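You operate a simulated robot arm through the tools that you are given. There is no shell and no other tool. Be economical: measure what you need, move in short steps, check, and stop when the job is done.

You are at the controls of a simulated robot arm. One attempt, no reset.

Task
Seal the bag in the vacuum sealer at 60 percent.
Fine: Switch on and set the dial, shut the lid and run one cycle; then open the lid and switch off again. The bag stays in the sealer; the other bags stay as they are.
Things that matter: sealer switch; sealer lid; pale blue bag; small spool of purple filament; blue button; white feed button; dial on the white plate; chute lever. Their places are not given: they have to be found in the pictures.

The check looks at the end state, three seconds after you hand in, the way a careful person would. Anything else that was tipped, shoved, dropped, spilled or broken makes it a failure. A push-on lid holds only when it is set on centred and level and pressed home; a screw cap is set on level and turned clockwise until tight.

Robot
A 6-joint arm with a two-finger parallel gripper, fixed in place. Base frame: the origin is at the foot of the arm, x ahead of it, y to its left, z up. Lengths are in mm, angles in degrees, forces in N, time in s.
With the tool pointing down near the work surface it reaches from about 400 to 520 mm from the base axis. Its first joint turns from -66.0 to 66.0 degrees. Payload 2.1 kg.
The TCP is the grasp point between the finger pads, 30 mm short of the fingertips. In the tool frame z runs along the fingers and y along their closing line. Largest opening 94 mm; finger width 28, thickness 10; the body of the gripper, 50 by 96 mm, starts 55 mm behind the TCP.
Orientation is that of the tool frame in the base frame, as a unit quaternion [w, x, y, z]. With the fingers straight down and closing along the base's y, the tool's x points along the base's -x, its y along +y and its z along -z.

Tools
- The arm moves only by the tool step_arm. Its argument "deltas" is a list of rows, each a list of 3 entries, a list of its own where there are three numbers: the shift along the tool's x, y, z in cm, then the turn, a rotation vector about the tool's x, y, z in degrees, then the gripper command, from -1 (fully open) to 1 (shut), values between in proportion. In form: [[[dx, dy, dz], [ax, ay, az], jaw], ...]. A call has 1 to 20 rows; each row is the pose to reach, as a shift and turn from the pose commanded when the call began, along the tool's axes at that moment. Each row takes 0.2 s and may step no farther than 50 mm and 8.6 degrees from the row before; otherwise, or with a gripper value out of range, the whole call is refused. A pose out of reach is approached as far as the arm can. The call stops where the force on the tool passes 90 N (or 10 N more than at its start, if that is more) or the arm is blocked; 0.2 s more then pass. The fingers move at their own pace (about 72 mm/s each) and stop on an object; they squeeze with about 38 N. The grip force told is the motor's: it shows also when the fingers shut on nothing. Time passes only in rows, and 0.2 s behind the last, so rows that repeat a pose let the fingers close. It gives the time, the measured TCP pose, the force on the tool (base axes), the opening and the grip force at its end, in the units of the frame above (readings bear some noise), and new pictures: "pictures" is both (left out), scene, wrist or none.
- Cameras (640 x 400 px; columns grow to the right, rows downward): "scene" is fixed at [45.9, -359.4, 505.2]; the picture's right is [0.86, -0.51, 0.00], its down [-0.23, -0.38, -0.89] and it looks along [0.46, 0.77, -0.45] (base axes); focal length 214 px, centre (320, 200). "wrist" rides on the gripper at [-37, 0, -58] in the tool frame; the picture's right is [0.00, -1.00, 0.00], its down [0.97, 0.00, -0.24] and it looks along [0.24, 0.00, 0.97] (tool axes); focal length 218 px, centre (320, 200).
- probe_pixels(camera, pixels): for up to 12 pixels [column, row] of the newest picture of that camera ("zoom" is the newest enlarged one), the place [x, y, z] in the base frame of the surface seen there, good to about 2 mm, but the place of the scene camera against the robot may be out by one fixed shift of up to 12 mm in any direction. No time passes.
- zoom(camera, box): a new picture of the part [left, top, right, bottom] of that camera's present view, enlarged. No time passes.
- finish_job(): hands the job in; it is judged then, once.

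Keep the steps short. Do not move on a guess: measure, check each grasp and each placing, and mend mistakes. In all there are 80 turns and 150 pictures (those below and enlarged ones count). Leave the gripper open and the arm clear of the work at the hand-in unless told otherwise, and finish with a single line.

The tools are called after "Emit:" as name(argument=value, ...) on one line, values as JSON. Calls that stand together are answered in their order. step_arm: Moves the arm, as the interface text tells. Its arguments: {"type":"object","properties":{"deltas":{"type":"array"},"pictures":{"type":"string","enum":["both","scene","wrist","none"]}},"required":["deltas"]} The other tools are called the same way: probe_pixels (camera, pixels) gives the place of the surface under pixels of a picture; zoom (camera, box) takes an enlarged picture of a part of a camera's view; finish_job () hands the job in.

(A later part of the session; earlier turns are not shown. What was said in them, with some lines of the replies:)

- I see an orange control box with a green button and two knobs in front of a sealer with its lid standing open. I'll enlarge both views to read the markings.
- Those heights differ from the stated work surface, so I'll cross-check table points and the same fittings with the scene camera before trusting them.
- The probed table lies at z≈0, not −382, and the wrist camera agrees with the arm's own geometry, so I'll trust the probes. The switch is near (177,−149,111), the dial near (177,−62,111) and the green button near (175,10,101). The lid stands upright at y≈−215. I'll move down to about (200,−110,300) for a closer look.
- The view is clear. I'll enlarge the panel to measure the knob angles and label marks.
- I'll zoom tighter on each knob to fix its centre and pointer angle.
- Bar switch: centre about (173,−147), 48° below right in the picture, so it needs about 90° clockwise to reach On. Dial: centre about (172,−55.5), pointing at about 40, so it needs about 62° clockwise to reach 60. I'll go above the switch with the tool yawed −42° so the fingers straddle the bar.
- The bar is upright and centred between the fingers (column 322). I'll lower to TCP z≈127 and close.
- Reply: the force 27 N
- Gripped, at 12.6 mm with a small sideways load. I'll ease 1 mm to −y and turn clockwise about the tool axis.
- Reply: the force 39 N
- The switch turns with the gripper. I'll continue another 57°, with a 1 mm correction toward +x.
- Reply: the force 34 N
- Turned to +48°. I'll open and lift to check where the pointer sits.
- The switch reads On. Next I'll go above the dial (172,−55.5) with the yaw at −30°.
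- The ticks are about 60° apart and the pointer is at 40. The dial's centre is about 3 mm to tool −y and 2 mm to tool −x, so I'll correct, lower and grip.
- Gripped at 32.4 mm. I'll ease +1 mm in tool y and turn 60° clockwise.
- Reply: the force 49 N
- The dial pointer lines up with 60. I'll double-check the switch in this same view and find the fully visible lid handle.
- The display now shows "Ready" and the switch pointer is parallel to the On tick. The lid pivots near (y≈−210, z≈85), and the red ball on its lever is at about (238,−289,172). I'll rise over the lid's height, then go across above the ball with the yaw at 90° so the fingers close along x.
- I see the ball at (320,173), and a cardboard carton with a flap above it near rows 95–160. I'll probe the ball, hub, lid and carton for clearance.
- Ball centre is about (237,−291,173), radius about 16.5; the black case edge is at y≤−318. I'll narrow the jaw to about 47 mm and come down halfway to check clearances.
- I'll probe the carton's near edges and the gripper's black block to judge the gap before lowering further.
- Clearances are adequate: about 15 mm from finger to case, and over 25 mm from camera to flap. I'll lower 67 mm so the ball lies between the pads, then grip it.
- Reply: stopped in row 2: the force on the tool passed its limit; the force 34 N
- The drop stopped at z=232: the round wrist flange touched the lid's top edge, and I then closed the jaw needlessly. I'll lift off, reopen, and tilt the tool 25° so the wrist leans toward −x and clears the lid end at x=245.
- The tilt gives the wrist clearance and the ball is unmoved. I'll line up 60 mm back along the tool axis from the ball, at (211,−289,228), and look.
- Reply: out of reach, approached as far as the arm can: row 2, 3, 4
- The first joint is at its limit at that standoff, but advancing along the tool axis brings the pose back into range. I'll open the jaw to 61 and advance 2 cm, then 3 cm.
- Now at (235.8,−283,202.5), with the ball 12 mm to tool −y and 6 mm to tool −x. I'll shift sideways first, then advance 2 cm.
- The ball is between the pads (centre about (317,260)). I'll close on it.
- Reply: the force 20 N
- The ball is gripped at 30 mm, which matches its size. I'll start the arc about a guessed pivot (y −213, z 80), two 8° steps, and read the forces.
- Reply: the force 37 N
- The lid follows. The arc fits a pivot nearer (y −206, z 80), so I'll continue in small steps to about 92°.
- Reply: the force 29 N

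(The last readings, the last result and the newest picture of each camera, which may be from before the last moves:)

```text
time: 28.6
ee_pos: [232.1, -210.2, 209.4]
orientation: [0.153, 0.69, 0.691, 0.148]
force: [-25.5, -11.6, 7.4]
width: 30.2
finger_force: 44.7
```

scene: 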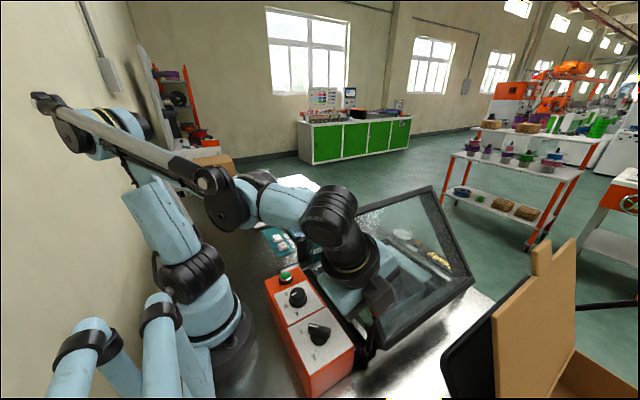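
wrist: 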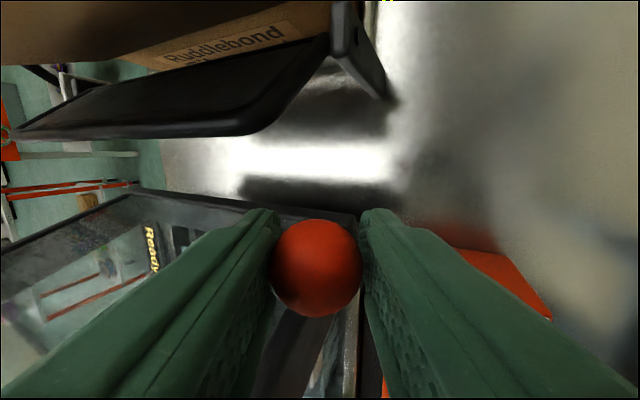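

Forces are mild and the lid is about 40° down. I'll continue to about 60°.

Emit:
step_arm(deltas=[[[0.88, -0.1, 0.0], [0, 0, 0], 1], [[1.75, -0.13, 0.05], [0, 0, 0], 1], [[2.62, -0.19, 0.17], [0, 0, 0], 1], [[3.48, -0.25, 0.33], [0, 0, 0], 1], [[4.32, -0.36, 0.56], [0, 0, 0], 1], [[5.15, -0.48, 0.82], [0, 0, 0], 1], [[5.95, -0.64, 1.15], [0, 0, 0], 1], [[6.73, -0.81, 1.51], [0, 0, 0], 1]], pictures="both")

```text
time: 30.4
ee_pos: [231.8, -140.9, 191.7]
orientation: [0.153, 0.69, 0.691, 0.149]
force: [-14.4, -19.3, -13.7]
width: 29.2
finger_force: 45.3
```

scene: 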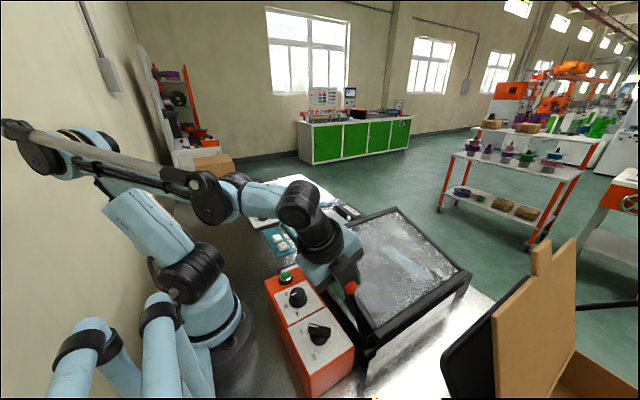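
wrist: 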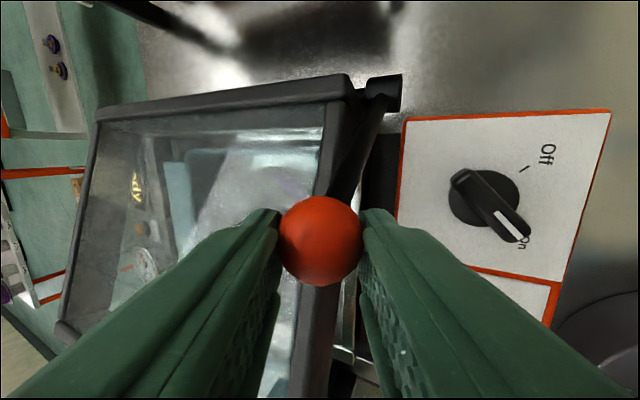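

Lid about 70° down, with the ball still firmly held. I'll continue another 16°.

Emit:
step_arm(deltas=[[[0.74, -0.22, 0.43], [0, 0, 0], 1], [[1.45, -0.45, 0.9], [0, 0, 0], 1], [[2.12, -0.7, 1.4], [0, 0, 0], 1], [[2.75, -0.95, 1.96], [0, 0, 0], 1]], pictures="both")

```text
time: 31.4
ee_pos: [230.8, -112.2, 170.5]
orientation: [0.153, 0.69, 0.691, 0.152]
force: [-24.0, -2.0, 9.8]
width: 29.7
finger_force: 44.8
```

scene: 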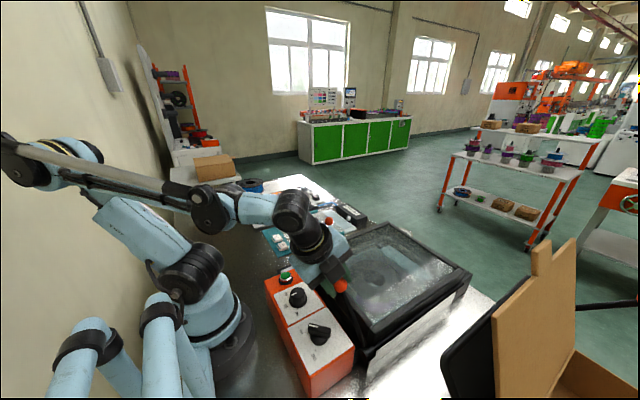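
wrist: 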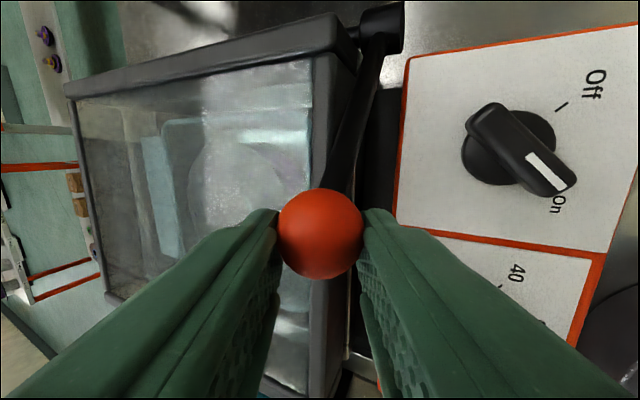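

Nearly shut. I'll keep following the arc a few more degrees until the lid seats and the force rises.

Emit:
step_arm(deltas=[[[0.3, -0.2, 0.3], [0, 0, 0], 1], [[0.59, -0.33, 0.6], [0, 0, 0], 1], [[0.87, -0.46, 0.9], [0, 0, 0], 1], [[1.13, -0.6, 1.2], [0, 0, 0], 1]], pictures="both")

Emit:
zoom(camera="scene", box=[240, 200, 500, 400])

```text
time: 32.1
ee_pos: [230.7, -110.7, 165.4]
orientation: [0.155, 0.692, 0.69, 0.149]
force: [-9.5, 2.3, 12.5]
width: 29.8
finger_force: 45.1
stopped in row 3: the force on the tool passed its limit (the readings are from after the stop); the commanded pose is now the measured one
```

scene: 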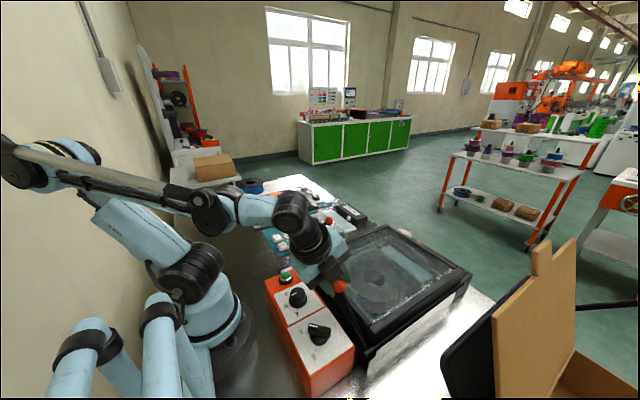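
wrist: 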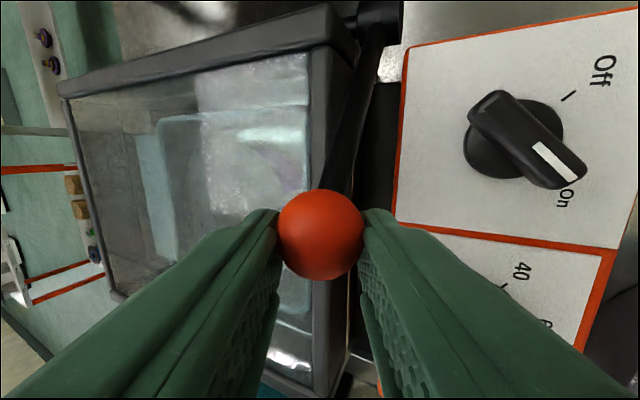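

```text
2.00 times, centred on (370, 300) of scene
```

zoom: 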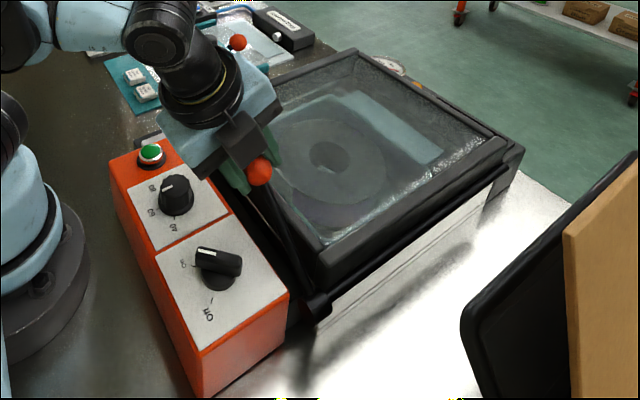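

The force limit tripped as the lid seated, and it looks flat on the rim. I'll release and back away along the tool axis.

Emit:
step_arm(deltas=[[[0, 0, 0], [0, 0, 0], -0.3], [[0, 0, 0], [0, 0, 0], -0.3], [[0, 0, -3], [0, 0, 0], -0.3], [[0, 0, -6], [0, 0, 0], -0.3], [[0, 0, -9], [0, 0, 0], -0.3]], pictures="both")

Emit:
zoom(camera="scene", box=[240, 200, 500, 400])

Emit:
probe_pixels(camera="scene", pixels=[[460, 275], [375, 345], [390, 230], [345, 290], [330, 255], [380, 320]])

```text
time: 33.3
ee_pos: [193.7, -108.1, 248.7]
orientation: [0.154, 0.692, 0.689, 0.149]
force: [-0.6, 0.3, 0.7]
width: 61.0
finger_force: 0.1
```

scene: 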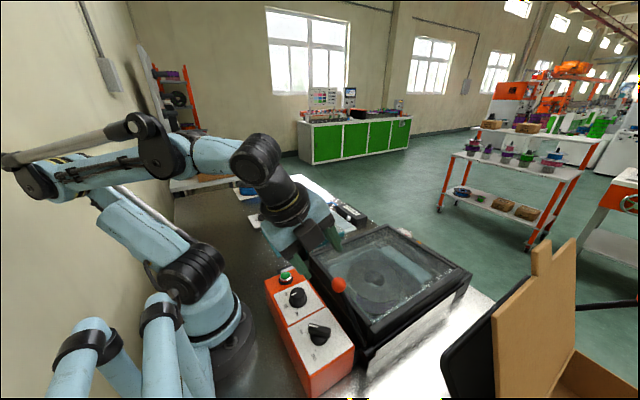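
wrist: 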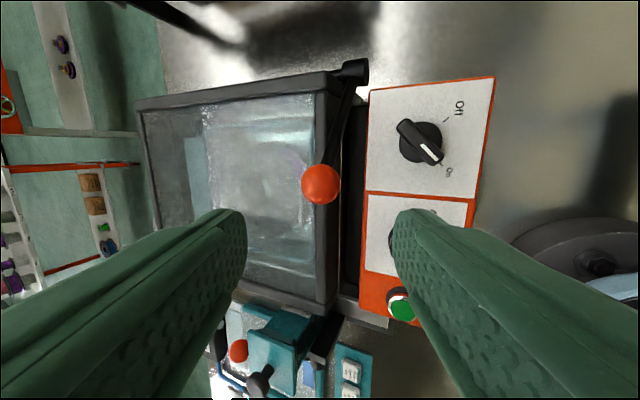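

```text
2.00 times, centred on (370, 300) of scene
```

zoom: 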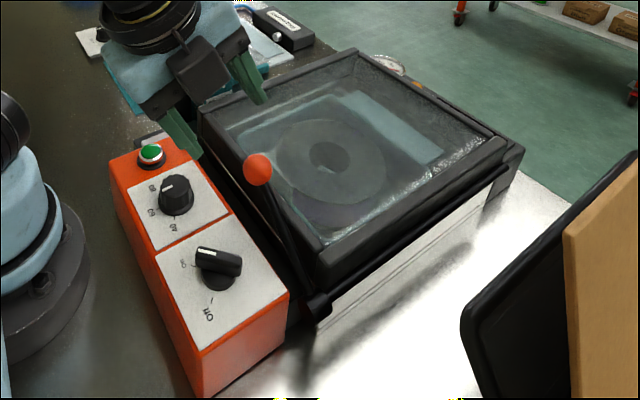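

```text
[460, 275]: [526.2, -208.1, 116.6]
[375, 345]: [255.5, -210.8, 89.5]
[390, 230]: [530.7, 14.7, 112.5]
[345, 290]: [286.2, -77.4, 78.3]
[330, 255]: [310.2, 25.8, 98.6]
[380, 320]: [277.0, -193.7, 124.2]
```

The lid sits flat and stays put. Next is the green button at (176,10,101); first I'll bring the tool back to vertical while moving toward it.

Emit:
step_arm(deltas=[[[2, -0.3, -0.1], [8.3, 0, 0], 0], [[4, -0.5, -0.2], [16.6, 0, 0], 0.5], [[6, -0.7, -0.34], [25, 0, 0], 1], [[6, -0.7, -0.34], [25, 0, 0], 1]], pictures="wrist")

```text
time: 34.3
ee_pos: [187.2, -48.7, 247.0]
orientation: [0.0, 0.709, 0.705, -0.005]
force: [0.2, 0.6, -0.9]
width: 0.2
finger_force: 33.2
```

wrist: 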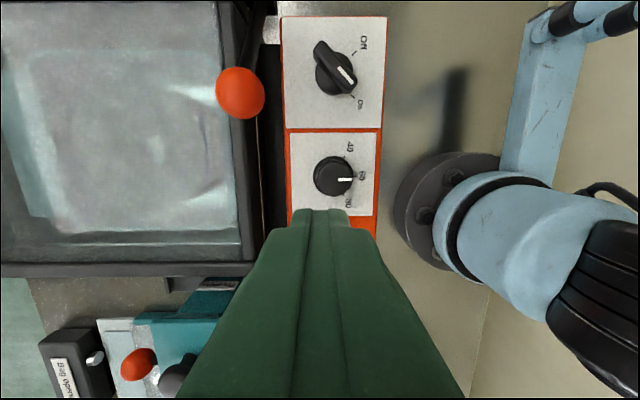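

Tool vertical, jaw shut. I'll move above the button at (176,10) with fingertips about 35 mm above it.

Emit:
step_arm(deltas=[[[1.5, -0.3, 1.5], [0, 0, -8], 1], [[3, -0.6, 3], [0, 0, -16], 1], [[4.5, -0.9, 4.5], [0, 0, -24], 1], [[5.87, -1.1, 6], [0, 0, -32], 1], [[5.87, -1.1, 7.5], [0, 0, -40], 1], [[5.87, -1.1, 8], [0, 0, -40], 1]], pictures="both")

Emit:
zoom(camera="scene", box=[240, 200, 500, 400])

```text
time: 35.7
ee_pos: [175.6, 9.8, 166.3]
orientation: [0.0, 0.423, 0.906, -0.004]
force: [-0.6, 0.2, 0.2]
width: 0.0
finger_force: 32.8
```

scene: 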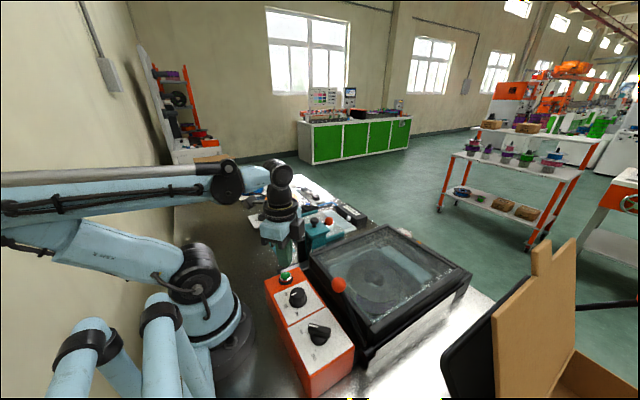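
wrist: 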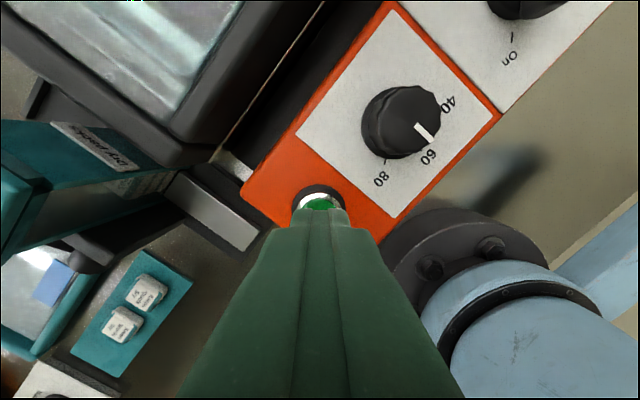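

```text
2.00 times, centred on (370, 300) of scene
```

zoom: 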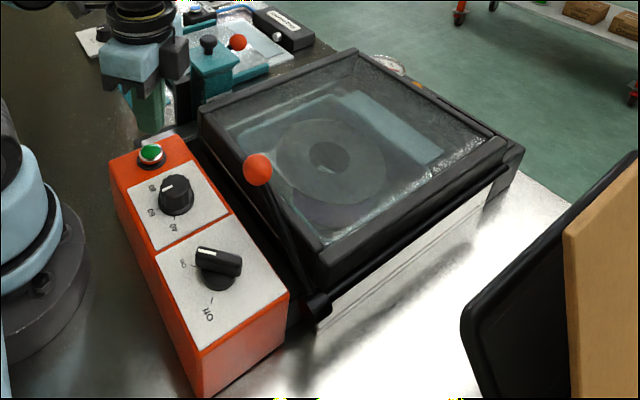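

Aligned over the button, and the dial still reads 60. I'll press down to about 6 mm past contact, in small rows.

Emit:
step_arm(deltas=[[[0, 0, 2], [0, 0, 0], 1], [[0, 0, 3.2], [0, 0, 0], 1], [[0, 0, 3.5], [0, 0, 0], 1], [[0, 0, 3.8], [0, 0, 0], 1], [[0, 0, 4.1], [0, 0, 0], 1]], pictures="both")

Emit:
zoom(camera="scene", box=[240, 200, 500, 400])

```text
time: 36.9
ee_pos: [175.6, 9.2, 125.0]
orientation: [-0.001, 0.424, 0.906, -0.004]
force: [-2.9, -0.6, 6.4]
width: 0.0
finger_force: 32.9
```

scene: 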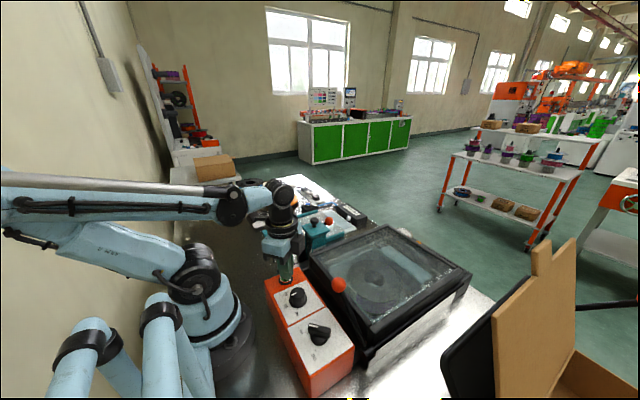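
wrist: 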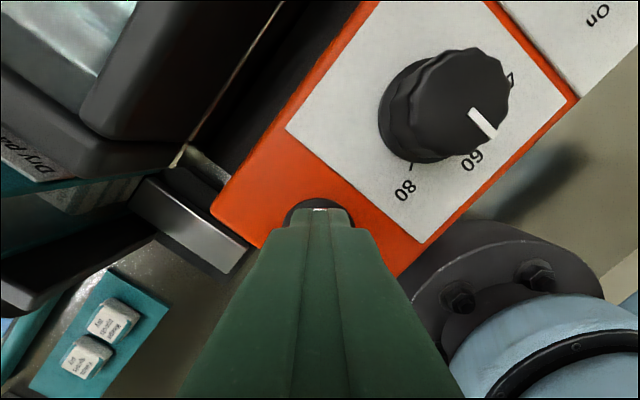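

```text
2.00 times, centred on (370, 300) of scene
```

zoom: 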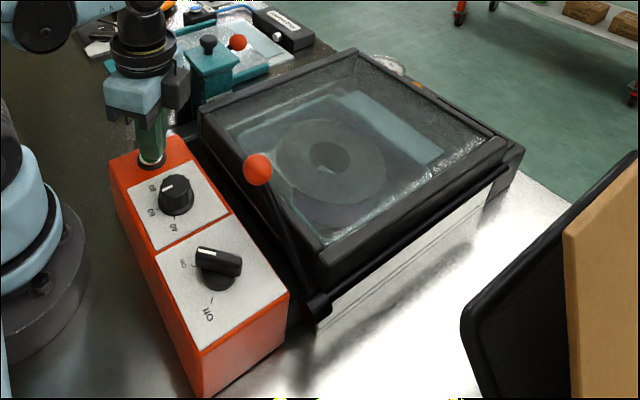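

The spring pushes back 6 N at 6 mm travel. I'll press 2 mm deeper to make sure, watching the force, then look.

Emit:
step_arm(deltas=[[[0, 0, 0.15], [0, 0, 0], 1], [[0, 0, 0.3], [0, 0, 0], 1]], pictures="none")

Emit:
step_arm(deltas=[[[0, 0, -3], [0, 0, 0], 1], [[0, 0, -7], [0, 0, 0], 1], [[0, 0, -11], [0, 0, 0], 1], [[0, 0, -15], [0, 0, 0], 1]], pictures="both")

Emit:
zoom(camera="scene", box=[260, 200, 500, 350])

```text
time: 37.5
ee_pos: [176.5, 10.8, 123.3]
orientation: [-0.001, 0.424, 0.906, -0.002]
force: [-4.3, 10.1, 39.1]
width: 0.0
finger_force: 32.9
```

```text
time: 38.5
ee_pos: [175.9, 11.3, 272.5]
orientation: [0.0, 0.424, 0.906, -0.004]
force: [0.4, -0.2, 0.2]
width: 0.0
finger_force: 32.9
```

scene: 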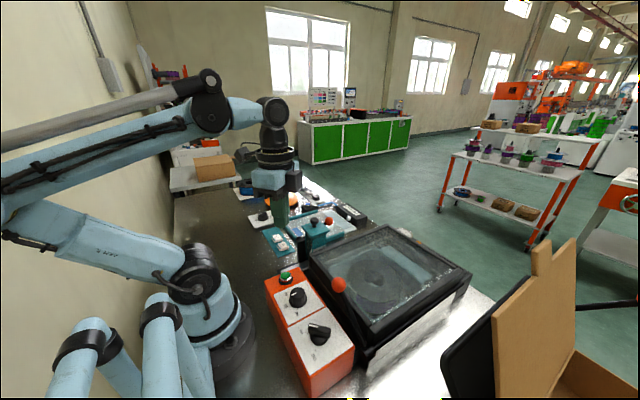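
wrist: 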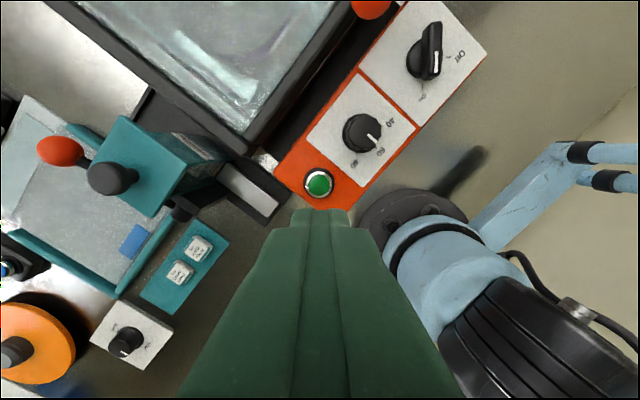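

```text
2.67 times, centred on (380, 275) of scene
```

zoom: 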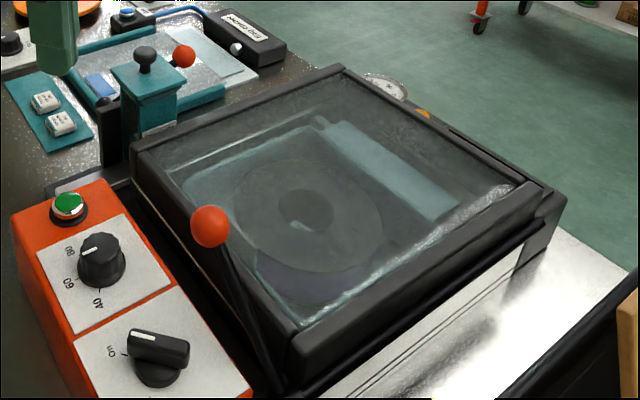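

The button bottomed out at 39 N and released. To see the display and gauge behind the lid, I'll move high over the sealer to about (430,−90,380), letting the cycle run meanwhile.

Emit:
step_arm(deltas=[[[-3, 1.6, -2.5], [0, 0, -6.5], 1], [[-6, 3.2, -5], [0, 0, -13], 1], [[-9, 4.9, -7.5], [0, 0, -19.5], 1], [[-12, 6.5, -10.8], [0, 0, -26], 1], [[-15, 8.1, -10.8], [0, 0, -32], 1], [[-18, 9.7, -10.8], [0, 0, -38], 1], [[-21, 11.3, -10.8], [0, 0, -44], 1], [[-24, 12.9, -10.8], [0, 0, -50], 1], [[-24, 12.9, -10.8], [0, 0, -50], 1]], pictures="wrist")

```text
time: 40.5
ee_pos: [427.0, -92.3, 379.1]
orientation: [-0.001, 0.0, 1.0, -0.003]
force: [0.1, -0.6, -0.1]
width: 0.2
finger_force: 33.2
```

wrist: 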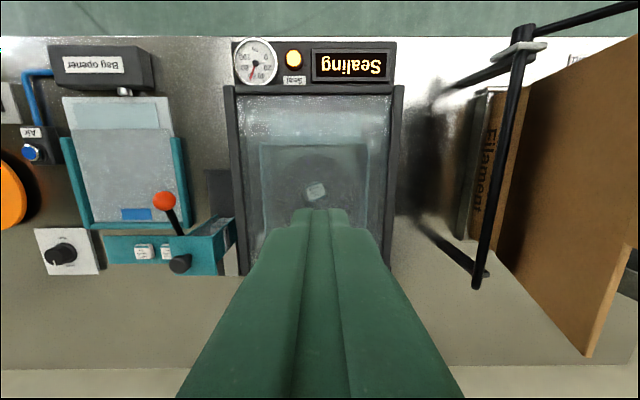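

Display says "Sealing" with the lamp lit, so the cycle runs. I'll wait in place and look again.

Emit:
step_arm(deltas=[[[0, 0, 0], [0, 0, 0], 1], [[0, 0, 0], [0, 0, 0], 1], [[0, 0, 0], [0, 0, 0], 1], [[0, 0, 0], [0, 0, 0], 1], [[0, 0, 0], [0, 0, 0], 1], [[0, 0, 0], [0, 0, 0], 1], [[0, 0, 0], [0, 0, 0], 1], [[0, 0, 0], [0, 0, 0], 1], [[0, 0, 0], [0, 0, 0], 1], [[0, 0, 0], [0, 0, 0], 1], [[0, 0, 0], [0, 0, 0], 1], [[0, 0, 0], [0, 0, 0], 1], [[0, 0, 0], [0, 0, 0], 1], [[0, 0, 0], [0, 0, 0], 1], [[0, 0, 0], [0, 0, 0], 1], [[0, 0, 0], [0, 0, 0], 1]], pictures="wrist")

Emit:
zoom(camera="wrist", box=[225, 30, 405, 130])

```text
time: 43.9
ee_pos: [425.7, -91.7, 379.2]
orientation: [-0.002, 0.001, 1.0, -0.004]
force: [-0.8, 0.7, 0.6]
width: 0.4
finger_force: 33.1
```

wrist: 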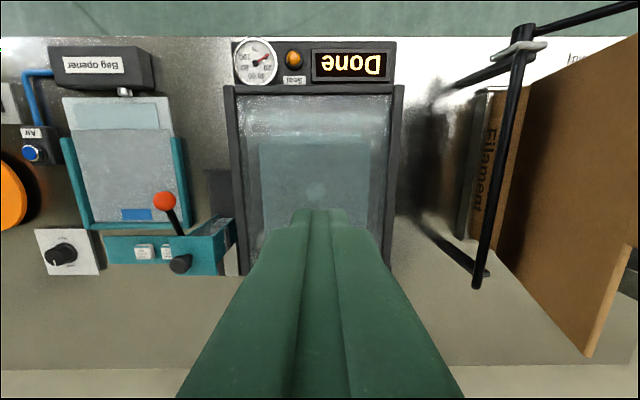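

```text
3.56 times, centred on (315, 80) of wrist
```

zoom: 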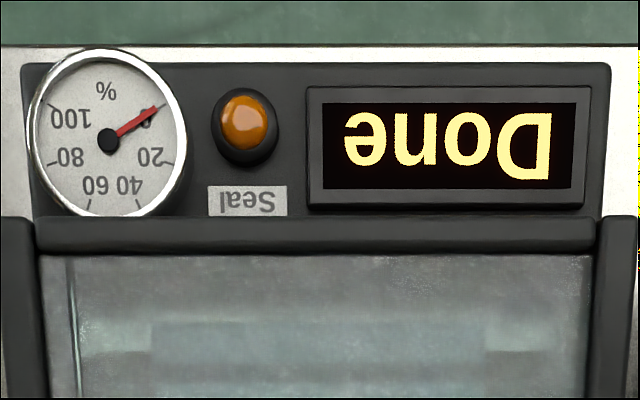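

"Done", gauge at 0. Now I'll go back to open the lid: return to the standoff near (194,−108,270) with the yaw at 90°, jaw opening to 61.

Emit:
step_arm(deltas=[[[2.1, -0.1, 0], [0, 0, 8.2], 1], [[4.2, -0.3, 0], [0, 0, 16.4], 1], [[6.3, -0.4, 0], [0, 0, 24.6], 1], [[8.4, -0.6, 0], [0, 0, 32.8], 1], [[10.5, -0.8, 0], [0, 0, 41], 1], [[12.6, -0.9, 1], [0, 0, 49.2], 1], [[14.7, -1, 2.5], [0, 0, 57.4], 1], [[16.8, -1.2, 4.5], [0, 0, 65.6], 0.5], [[18.9, -1.3, 6.5], [0, 0, 73.8], -0.3], [[21, -1.5, 8.5], [0, 0, 82], -0.3], [[23.2, -1.6, 10.5], [0, 0, 90], -0.3], [[23.2, -1.6, 10.5], [0, 0, 90], -0.3]], pictures="none")

Emit:
step_arm(deltas=[[[0, 0, 0], [-8.3, 0, 0], -0.3], [[0, 0, 0.5], [-16.6, 0, 0], -0.3], [[0, 0, 1], [-25, 0, 0], -0.3], [[0, 0, 1], [-25, 0, 0], -0.3]], pictures="wrist")

Emit:
probe_pixels(camera="wrist", pixels=[[320, 185], [330, 185], [310, 185], [320, 175], [320, 195]])

```text
time: 46.5
ee_pos: [194.4, -106.3, 277.8]
orientation: [0.002, 0.708, 0.706, -0.003]
force: [-0.1, 0.0, -0.6]
width: 61.0
finger_force: 0.0
```

```text
time: 47.5
ee_pos: [197.6, -105.5, 266.8]
orientation: [0.154, 0.691, 0.69, 0.149]
force: [-0.5, -0.3, 0.0]
width: 61.2
finger_force: 0.0
```

wrist: 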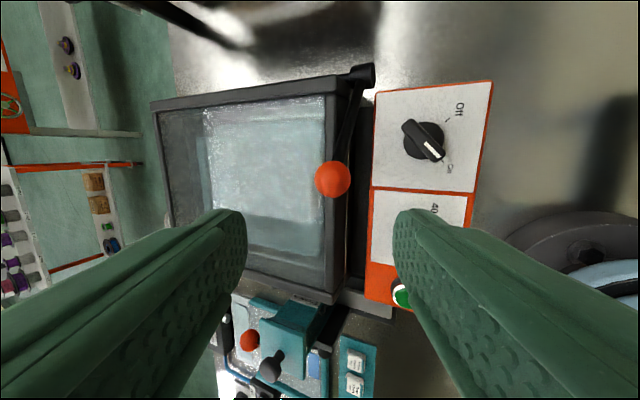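

```text
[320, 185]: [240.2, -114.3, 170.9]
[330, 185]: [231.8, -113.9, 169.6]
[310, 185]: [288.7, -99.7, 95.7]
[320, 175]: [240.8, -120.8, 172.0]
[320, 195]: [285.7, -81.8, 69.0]
```

Ball centre now about (237,−116,157). I'll move so it sits between the pads, TCP about (233,−114,163), lateral correction first, then along the tool axis.

Emit:
step_arm(deltas=[[[-0.4, -0.6, 2], [0, 0, 0], -0.3], [[-0.85, -1.18, 4], [0, 0, 0], -0.3], [[-0.85, -1.18, 7], [0, 0, 0], -0.3], [[-0.85, -1.18, 9.5], [0, 0, 0], -0.3], [[-0.85, -1.18, 10.9], [0, 0, 0], -0.3], [[-0.85, -1.18, 10.9], [0, 0, 0], -0.3]], pictures="wrist")

```text
time: 48.9
ee_pos: [229.6, -118.4, 161.7]
orientation: [0.154, 0.692, 0.689, 0.15]
force: [0.4, 0.0, -0.7]
width: 61.3
finger_force: 0.1
```

wrist: 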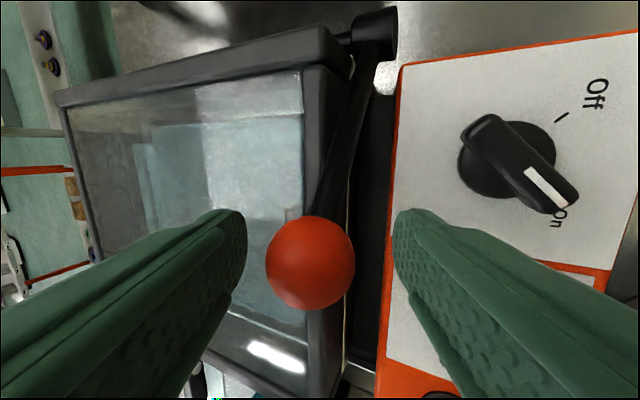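

The ball is well between the pads, 3 mm to tool +y. I'll centre and close.

Emit:
step_arm(deltas=[[[0, 0.3, 0], [0, 0, 0], -0.3], [[0, 0.3, 0], [0, 0, 0], 0.3], [[0, 0.3, 0], [0, 0, 0], 1], [[0, 0.3, 0], [0, 0, 0], 1]], pictures="wrist")

```text
time: 49.9
ee_pos: [232.6, -118.1, 162.7]
orientation: [0.153, 0.692, 0.69, 0.148]
force: [-14.3, -1.2, -2.0]
width: 29.2
finger_force: 45.2
```

wrist: 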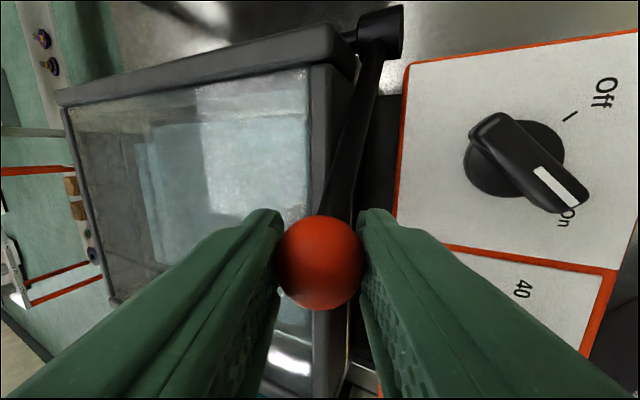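

Gripped at 29 mm. The open and closed ball positions give a pivot at (y −211, z 79) with radius 123, so I'll raise the lid along that arc, first 20°.

Emit:
step_arm(deltas=[[[-0.28, 0.1, -0.28], [0, 0, 0], 1], [[-0.57, 0.22, -0.57], [0, 0, 0], 1], [[-1.19, 0.47, -1.11], [0, 0, 0], 1], [[-1.85, 0.7, -1.61], [0, 0, 0], 1], [[-2.54, 0.92, -2.07], [0, 0, 0], 1], [[-3.27, 1.11, -2.48], [0, 0, 0], 1]], pictures="both")

```text
time: 51.3
ee_pos: [232.1, -147.4, 190.6]
orientation: [0.151, 0.693, 0.689, 0.15]
force: [-14.6, 7.4, -13.7]
width: 29.5
finger_force: 44.9
```

scene: 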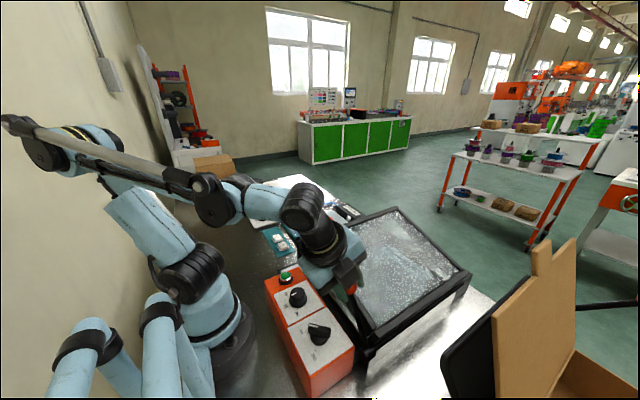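
wrist: 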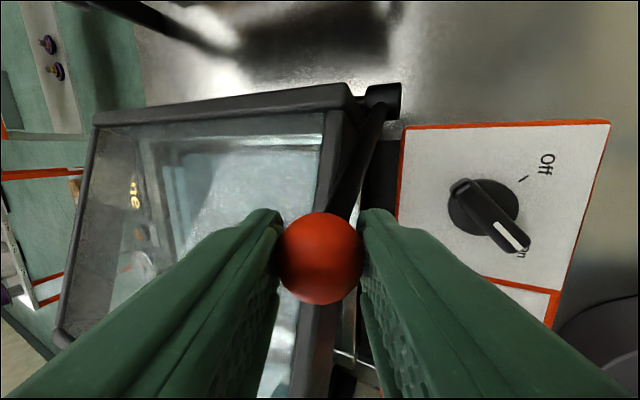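

Lid rising with low force. I'll continue to 100° on the arc.

Emit:
step_arm(deltas=[[[-0.76, 0.12, -0.37], [0, 0, 0], 1], [[-1.54, 0.24, -0.68], [0, 0, 0], 1], [[-2.35, 0.36, -0.95], [0, 0, 0], 1], [[-3.17, 0.46, -1.16], [0, 0, 0], 1], [[-4.01, 0.54, -1.32], [0, 0, 0], 1], [[-4.86, 0.59, -1.43], [0, 0, 0], 1], [[-5.72, 0.61, -1.49], [0, 0, 0], 1], [[-6.58, 0.61, -1.49], [0, 0, 0], 1], [[-7.44, 0.59, -1.43], [0, 0, 0], 1], [[-8.29, 0.54, -1.32], [0, 0, 0], 1]], pictures="both")

```text
time: 53.5
ee_pos: [232.8, -232.0, 204.9]
orientation: [0.155, 0.691, 0.69, 0.149]
force: [-11.1, 7.4, 39.1]
width: 31.8
finger_force: 44.7
```

scene: 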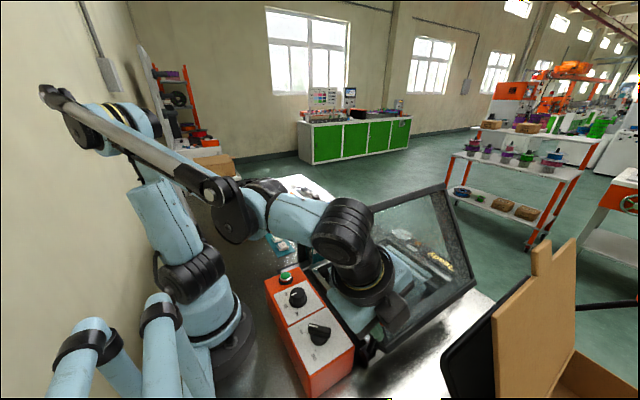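
wrist: 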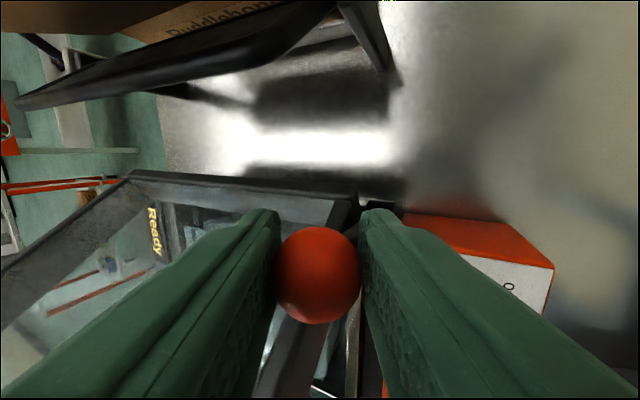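

Force of +39 N in z suggests riding slightly low, so I'll add 2.5 mm height and continue toward fully open.

Emit:
step_arm(deltas=[[[-0.84, 0.03, -0.06], [0, 0, 0], 1], [[-1.66, -0.07, 0.14], [0, 0, 0], 1], [[-2.47, -0.19, 0.42], [0, 0, 0], 1], [[-3.25, -0.34, 0.72], [0, 0, 0], 1], [[-4.01, -0.51, 1.1], [0, 0, 0], 1], [[-4.74, -0.7, 1.5], [0, 0, 0], 1], [[-5.26, -0.86, 1.85], [0, 0, 0], 1]], pictures="both")

```text
time: 55.1
ee_pos: [234.7, -284.5, 186.7]
orientation: [0.157, 0.691, 0.689, 0.15]
force: [13.9, -9.5, 28.7]
width: 29.9
finger_force: 45.6
```

scene: 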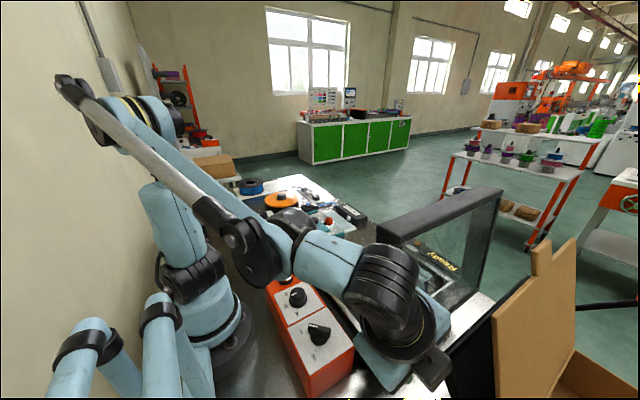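
wrist: 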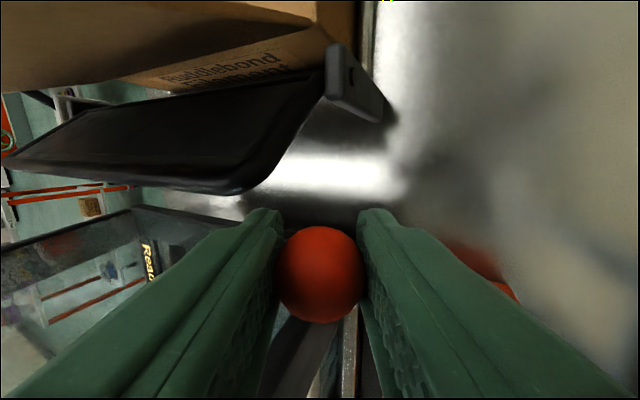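

Nearly home: the ball is about 5 mm short of its original place. I'll go a bit further until it reaches the stop.

Emit:
step_arm(deltas=[[[-0.35, -0.13, 0.25], [0, 0, 0], 1], [[-0.7, -0.27, 0.55], [0, 0, 0], 1], [[-0.9, -0.35, 0.72], [0, 0, 0], 1]], pictures="both")

```text
time: 55.9
ee_pos: [234.1, -294.1, 179.1]
orientation: [0.157, 0.69, 0.689, 0.153]
force: [24.4, -7.6, 22.8]
width: 29.8
finger_force: 45.1
```

scene: 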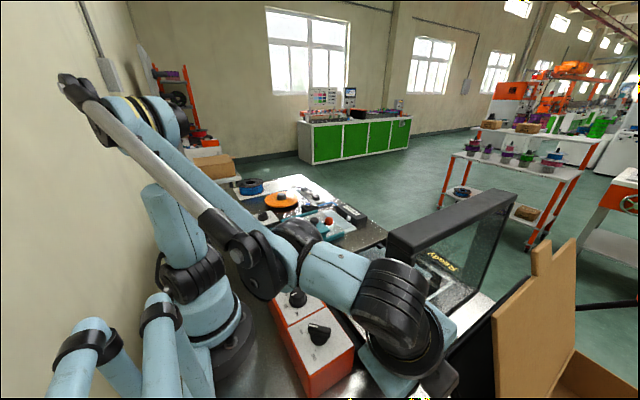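
wrist: 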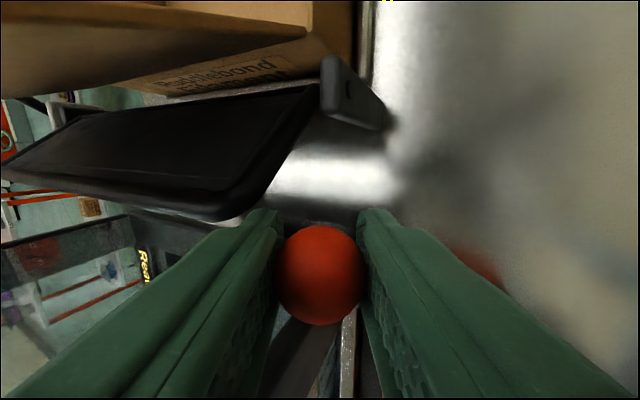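

The lid is back where it started, with its top edge at the same pixels. I'll release and withdraw upward, staying inside the joint limit.

Emit:
step_arm(deltas=[[[0, 0, 0], [0, 0, 0], -0.5], [[0, 0, 0], [0, 0, 0], -0.5], [[0.3, 0.3, -1.3], [0, 0, 0], -0.5], [[0.6, 0.7, -2.6], [0, 0, 0], -0.5], [[1.0, 1.2, -4.8], [0, 0, 0], -0.5], [[1.0, 1.2, -4.8], [0, 0, 0], -0.5]], pictures="both")

```text
time: 57.3
ee_pos: [223.9, -284.5, 226.6]
orientation: [0.155, 0.691, 0.69, 0.149]
force: [-0.2, -0.5, 0.3]
width: 70.3
finger_force: 0.2
```

scene: 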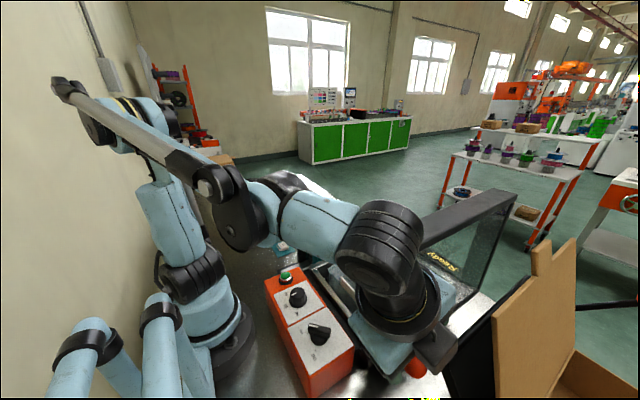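
wrist: 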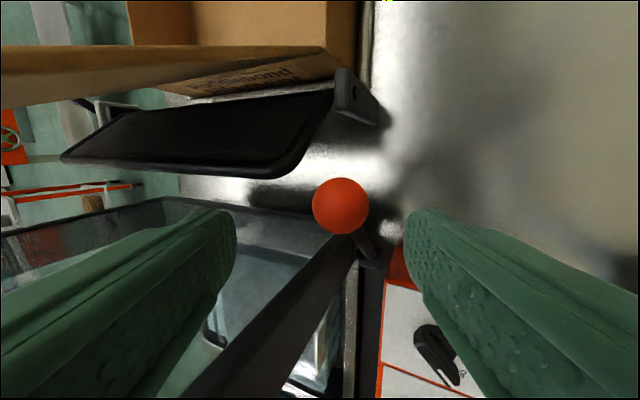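

The lid stays open. I'll rise straight up 180 mm, then straighten the tool.

Emit:
step_arm(deltas=[[[0, 1.5, -3.2], [0, 0, 0], -0.3], [[0, 3, -6.4], [0, 0, 0], -0.3], [[0, 4.6, -9.8], [0, 0, 0], -0.3], [[0, 6.1, -13.1], [0, 0, 0], -0.3], [[0, 7.6, -16.3], [0, 0, 0], -0.3], [[0, 7.6, -16.3], [8.3, 0, 0], -0.3], [[0, 7.6, -16.3], [16.6, 0, 0], -0.3], [[0, 7.6, -16.3], [25, 0, 0], -0.3], [[0, 7.6, -16.3], [25, 0, 0], -0.3]], pictures="none")

```text
time: 59.3
ee_pos: [224.4, -282.6, 405.8]
orientation: [0.001, 0.708, 0.706, -0.004]
force: [0.7, 0.1, 0.9]
width: 61.0
finger_force: 0.1
```

Now over to the switch: across at height with the yaw going to 48°, then down to z≈195.

Emit:
step_arm(deltas=[[[2.7, -1.2, 0], [0, 0, -8.4], -0.3], [[5.4, -2.4, 0], [0, 0, -16.8], -0.3], [[8.1, -3.4, 0], [0, 0, -25.2], -0.3], [[10.8, -4.3, 0], [0, 0, -33.6], -0.3], [[13.4, -5, 0], [0, 0, -42], -0.3], [[13.4, -5, 4.2], [0, 0, -42], -0.3], [[13.4, -5, 8.5], [0, 0, -42], -0.3], [[13.4, -5, 12.7], [0, 0, -42], -0.3], [[13.4, -5, 17], [0, 0, -42], -0.3], [[13.4, -5, 21], [0, 0, -42], -0.3], [[13.4, -5, 21], [0, 0, -42], -0.3]], pictures="both")

Emit:
zoom(camera="wrist", box=[160, 100, 420, 300])

```text
time: 61.7
ee_pos: [172.7, -147.1, 195.2]
orientation: [-0.001, 0.409, 0.913, -0.005]
force: [-0.5, -0.7, 0.5]
width: 60.8
finger_force: 0.0
```

scene: 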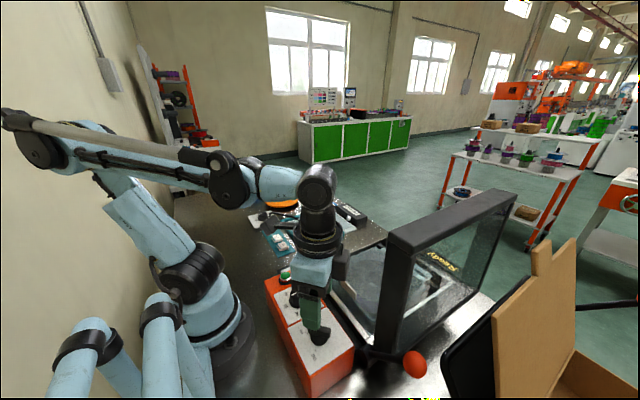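
wrist: 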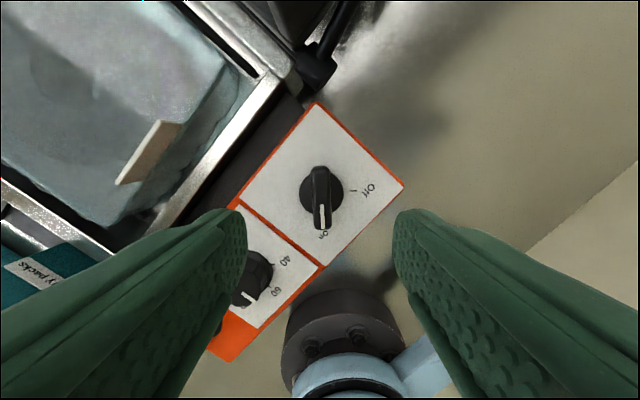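

```text
2.00 times, centred on (290, 200) of wrist
```

zoom: 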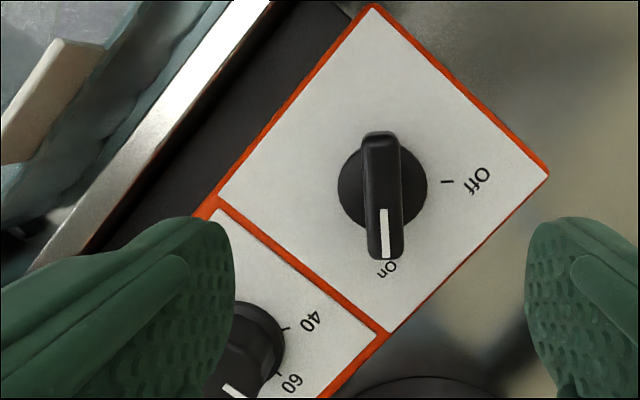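

The bag now clings around the spool. The switch bar is centred and upright, so I'll lower, grip, and turn it back.

Emit:
step_arm(deltas=[[[0, 0, 2.5], [0, 0, 0], -0.3], [[0, 0, 5], [0, 0, 0], -0.3], [[0, 0, 6.6], [0, 0, 0], -0.3], [[0, 0, 6.6], [0, 0, 0], 0.2], [[0, 0, 6.6], [0, 0, 0], 1], [[0, 0, 6.6], [0, 0, 0], 1], [[0, 0, 6.6], [0, 0, 0], 1]], pictures="wrist")

```text
time: 63.3
ee_pos: [173.5, -148.0, 130.1]
orientation: [-0.002, 0.408, 0.913, -0.006]
force: [-17.7, -16.9, -10.1]
width: 13.8
finger_force: 44.9
```

wrist: 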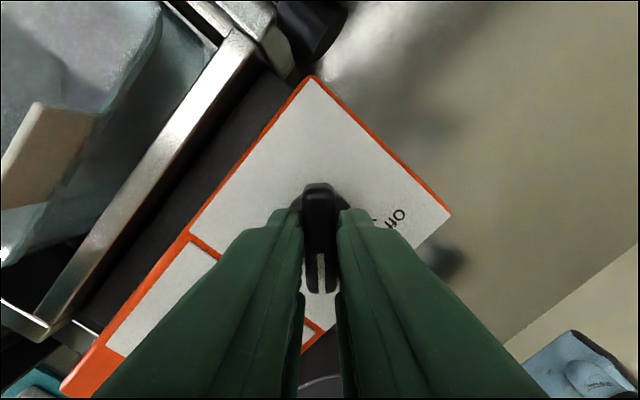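

Gripped at 13.8 mm. I'll ease −1 mm and turn counter-clockwise 90°.

Emit:
step_arm(deltas=[[[0, -0.1, 0], [0, 0, -8.2], 1], [[0, -0.1, 0], [0, 0, -16.4], 1], [[0, -0.1, 0], [0, 0, -24.6], 1], [[0, -0.1, 0], [0, 0, -32.8], 1], [[0, -0.1, 0], [0, 0, -41], 1], [[0, -0.1, 0], [0, 0, -49.2], 1], [[0, -0.1, 0], [0, 0, -57.4], 1], [[0, -0.1, 0], [0, 0, -65.6], 1], [[0, -0.1, 0], [0, 0, -73.8], 1], [[0, -0.1, 0], [0, 0, -82], 1], [[0, -0.1, 0], [0, 0, -90], 1], [[0, -0.1, 0], [0, 0, -90], 1]], pictures="wrist")

```text
time: 65.9
ee_pos: [172.0, -150.3, 128.6]
orientation: [-0.002, -0.357, 0.934, 0.0]
force: [3.2, 26.9, 17.8]
width: 12.6
finger_force: 45.2
```

wrist: 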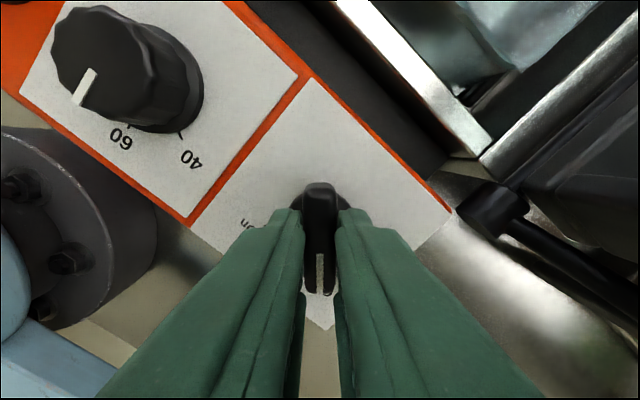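

Turned to −42°. I'll release and lift to verify the switch and dial.

Emit:
step_arm(deltas=[[[0, 0, 0], [0, 0, 0], -0.3], [[0, 0, 0], [0, 0, 0], -0.3], [[0, 0, -3], [0, 0, 0], -0.3], [[0, 0, -7], [0, 0, 0], -0.3], [[0, 0, -11], [0, 0, 0], -0.6], [[0, 0, -15], [0, 0, 0], -1]], pictures="both")

Emit:
zoom(camera="wrist", box=[160, 80, 420, 240])

Emit:
zoom(camera="scene", box=[220, 160, 560, 400])

```text
time: 67.3
ee_pos: [174.8, -149.8, 281.6]
orientation: [-0.003, -0.357, 0.934, -0.002]
force: [0.2, 0.6, 0.2]
width: 94.0
finger_force: 0.0
```

scene: 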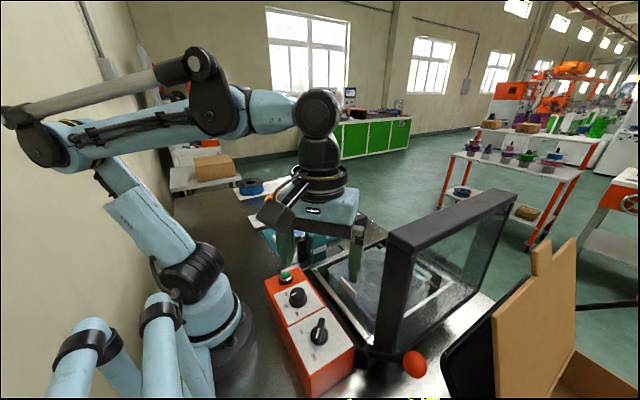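
wrist: 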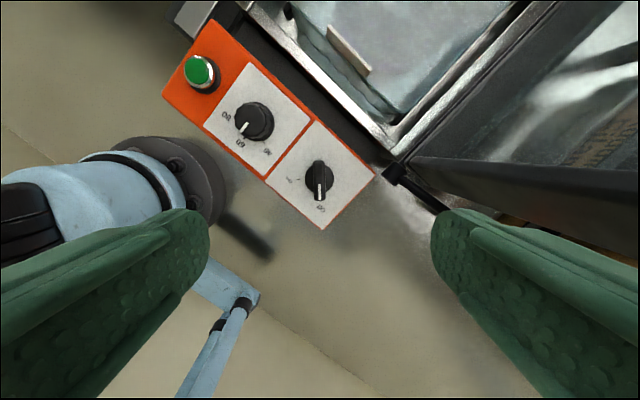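

```text
2.46 times, centred on (290, 160) of wrist
```

zoom: 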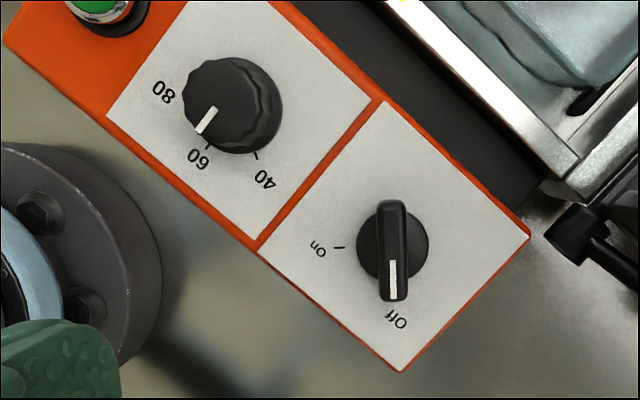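

```text
1.67 times, centred on (390, 280) of scene
```

zoom: 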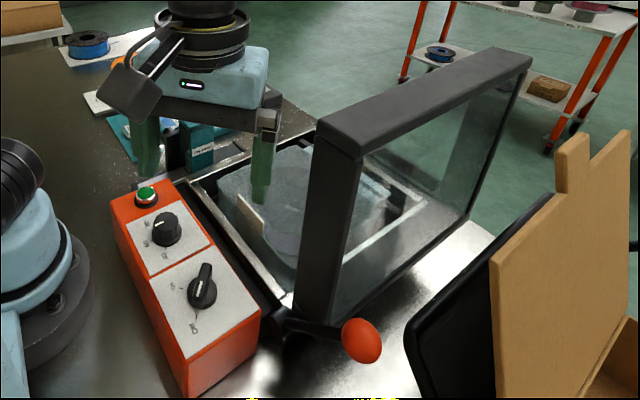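

The switch reads Off, the display is dark, the lid is open and the dial is still at 60. I'll rise clear and take one last look at everything.

Emit:
step_arm(deltas=[[[0, 0, -4.5], [0, 0, 8.4], -1], [[0, 0, -9], [0, 0, 16.8], -1], [[0, 0, -13.5], [0, 0, 25.2], -1], [[0, 0, -18], [0, 0, 33.6], -1], [[0, 0, -18], [0, 0, 42], -1], [[0, 0, -18], [0, 0, 42], -1]], pictures="both")

Emit:
zoom(camera="wrist", box=[0, 0, 480, 240])

```text
time: 68.7
ee_pos: [176.5, -147.6, 459.5]
orientation: [-0.002, 0.004, 1.0, -0.004]
force: [0.6, -0.2, 0.6]
width: 93.8
finger_force: 0.1
```

scene: 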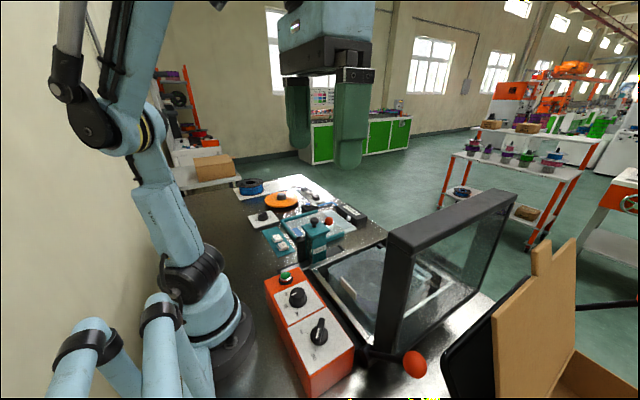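
wrist: 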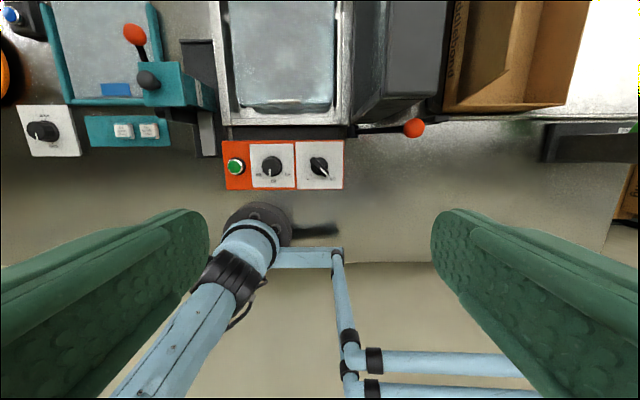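

```text
1.33 times, centred on (240, 120) of wrist
```

zoom: 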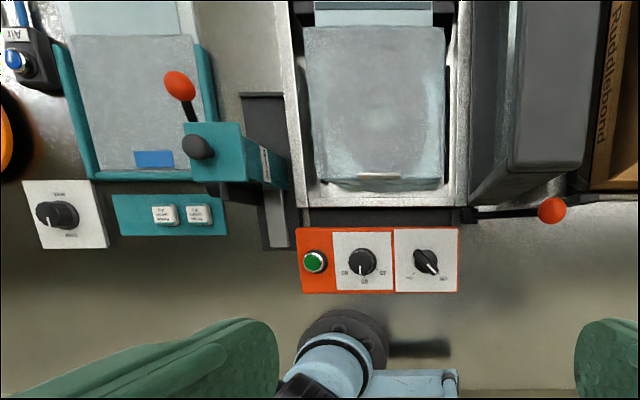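

The sealed bag lies in the sealer, the lid is open, the switch is Off, the other stations look untouched, and the arm is clear with its jaw open. Handing in.

Emit:
finish_job()

```text
The job is handed in.
```

The bag was sealed at 60 percent in one cycle (the display read "Done") and is still in the sealer, with the lid open again, the switch off, and the other bags untouched.
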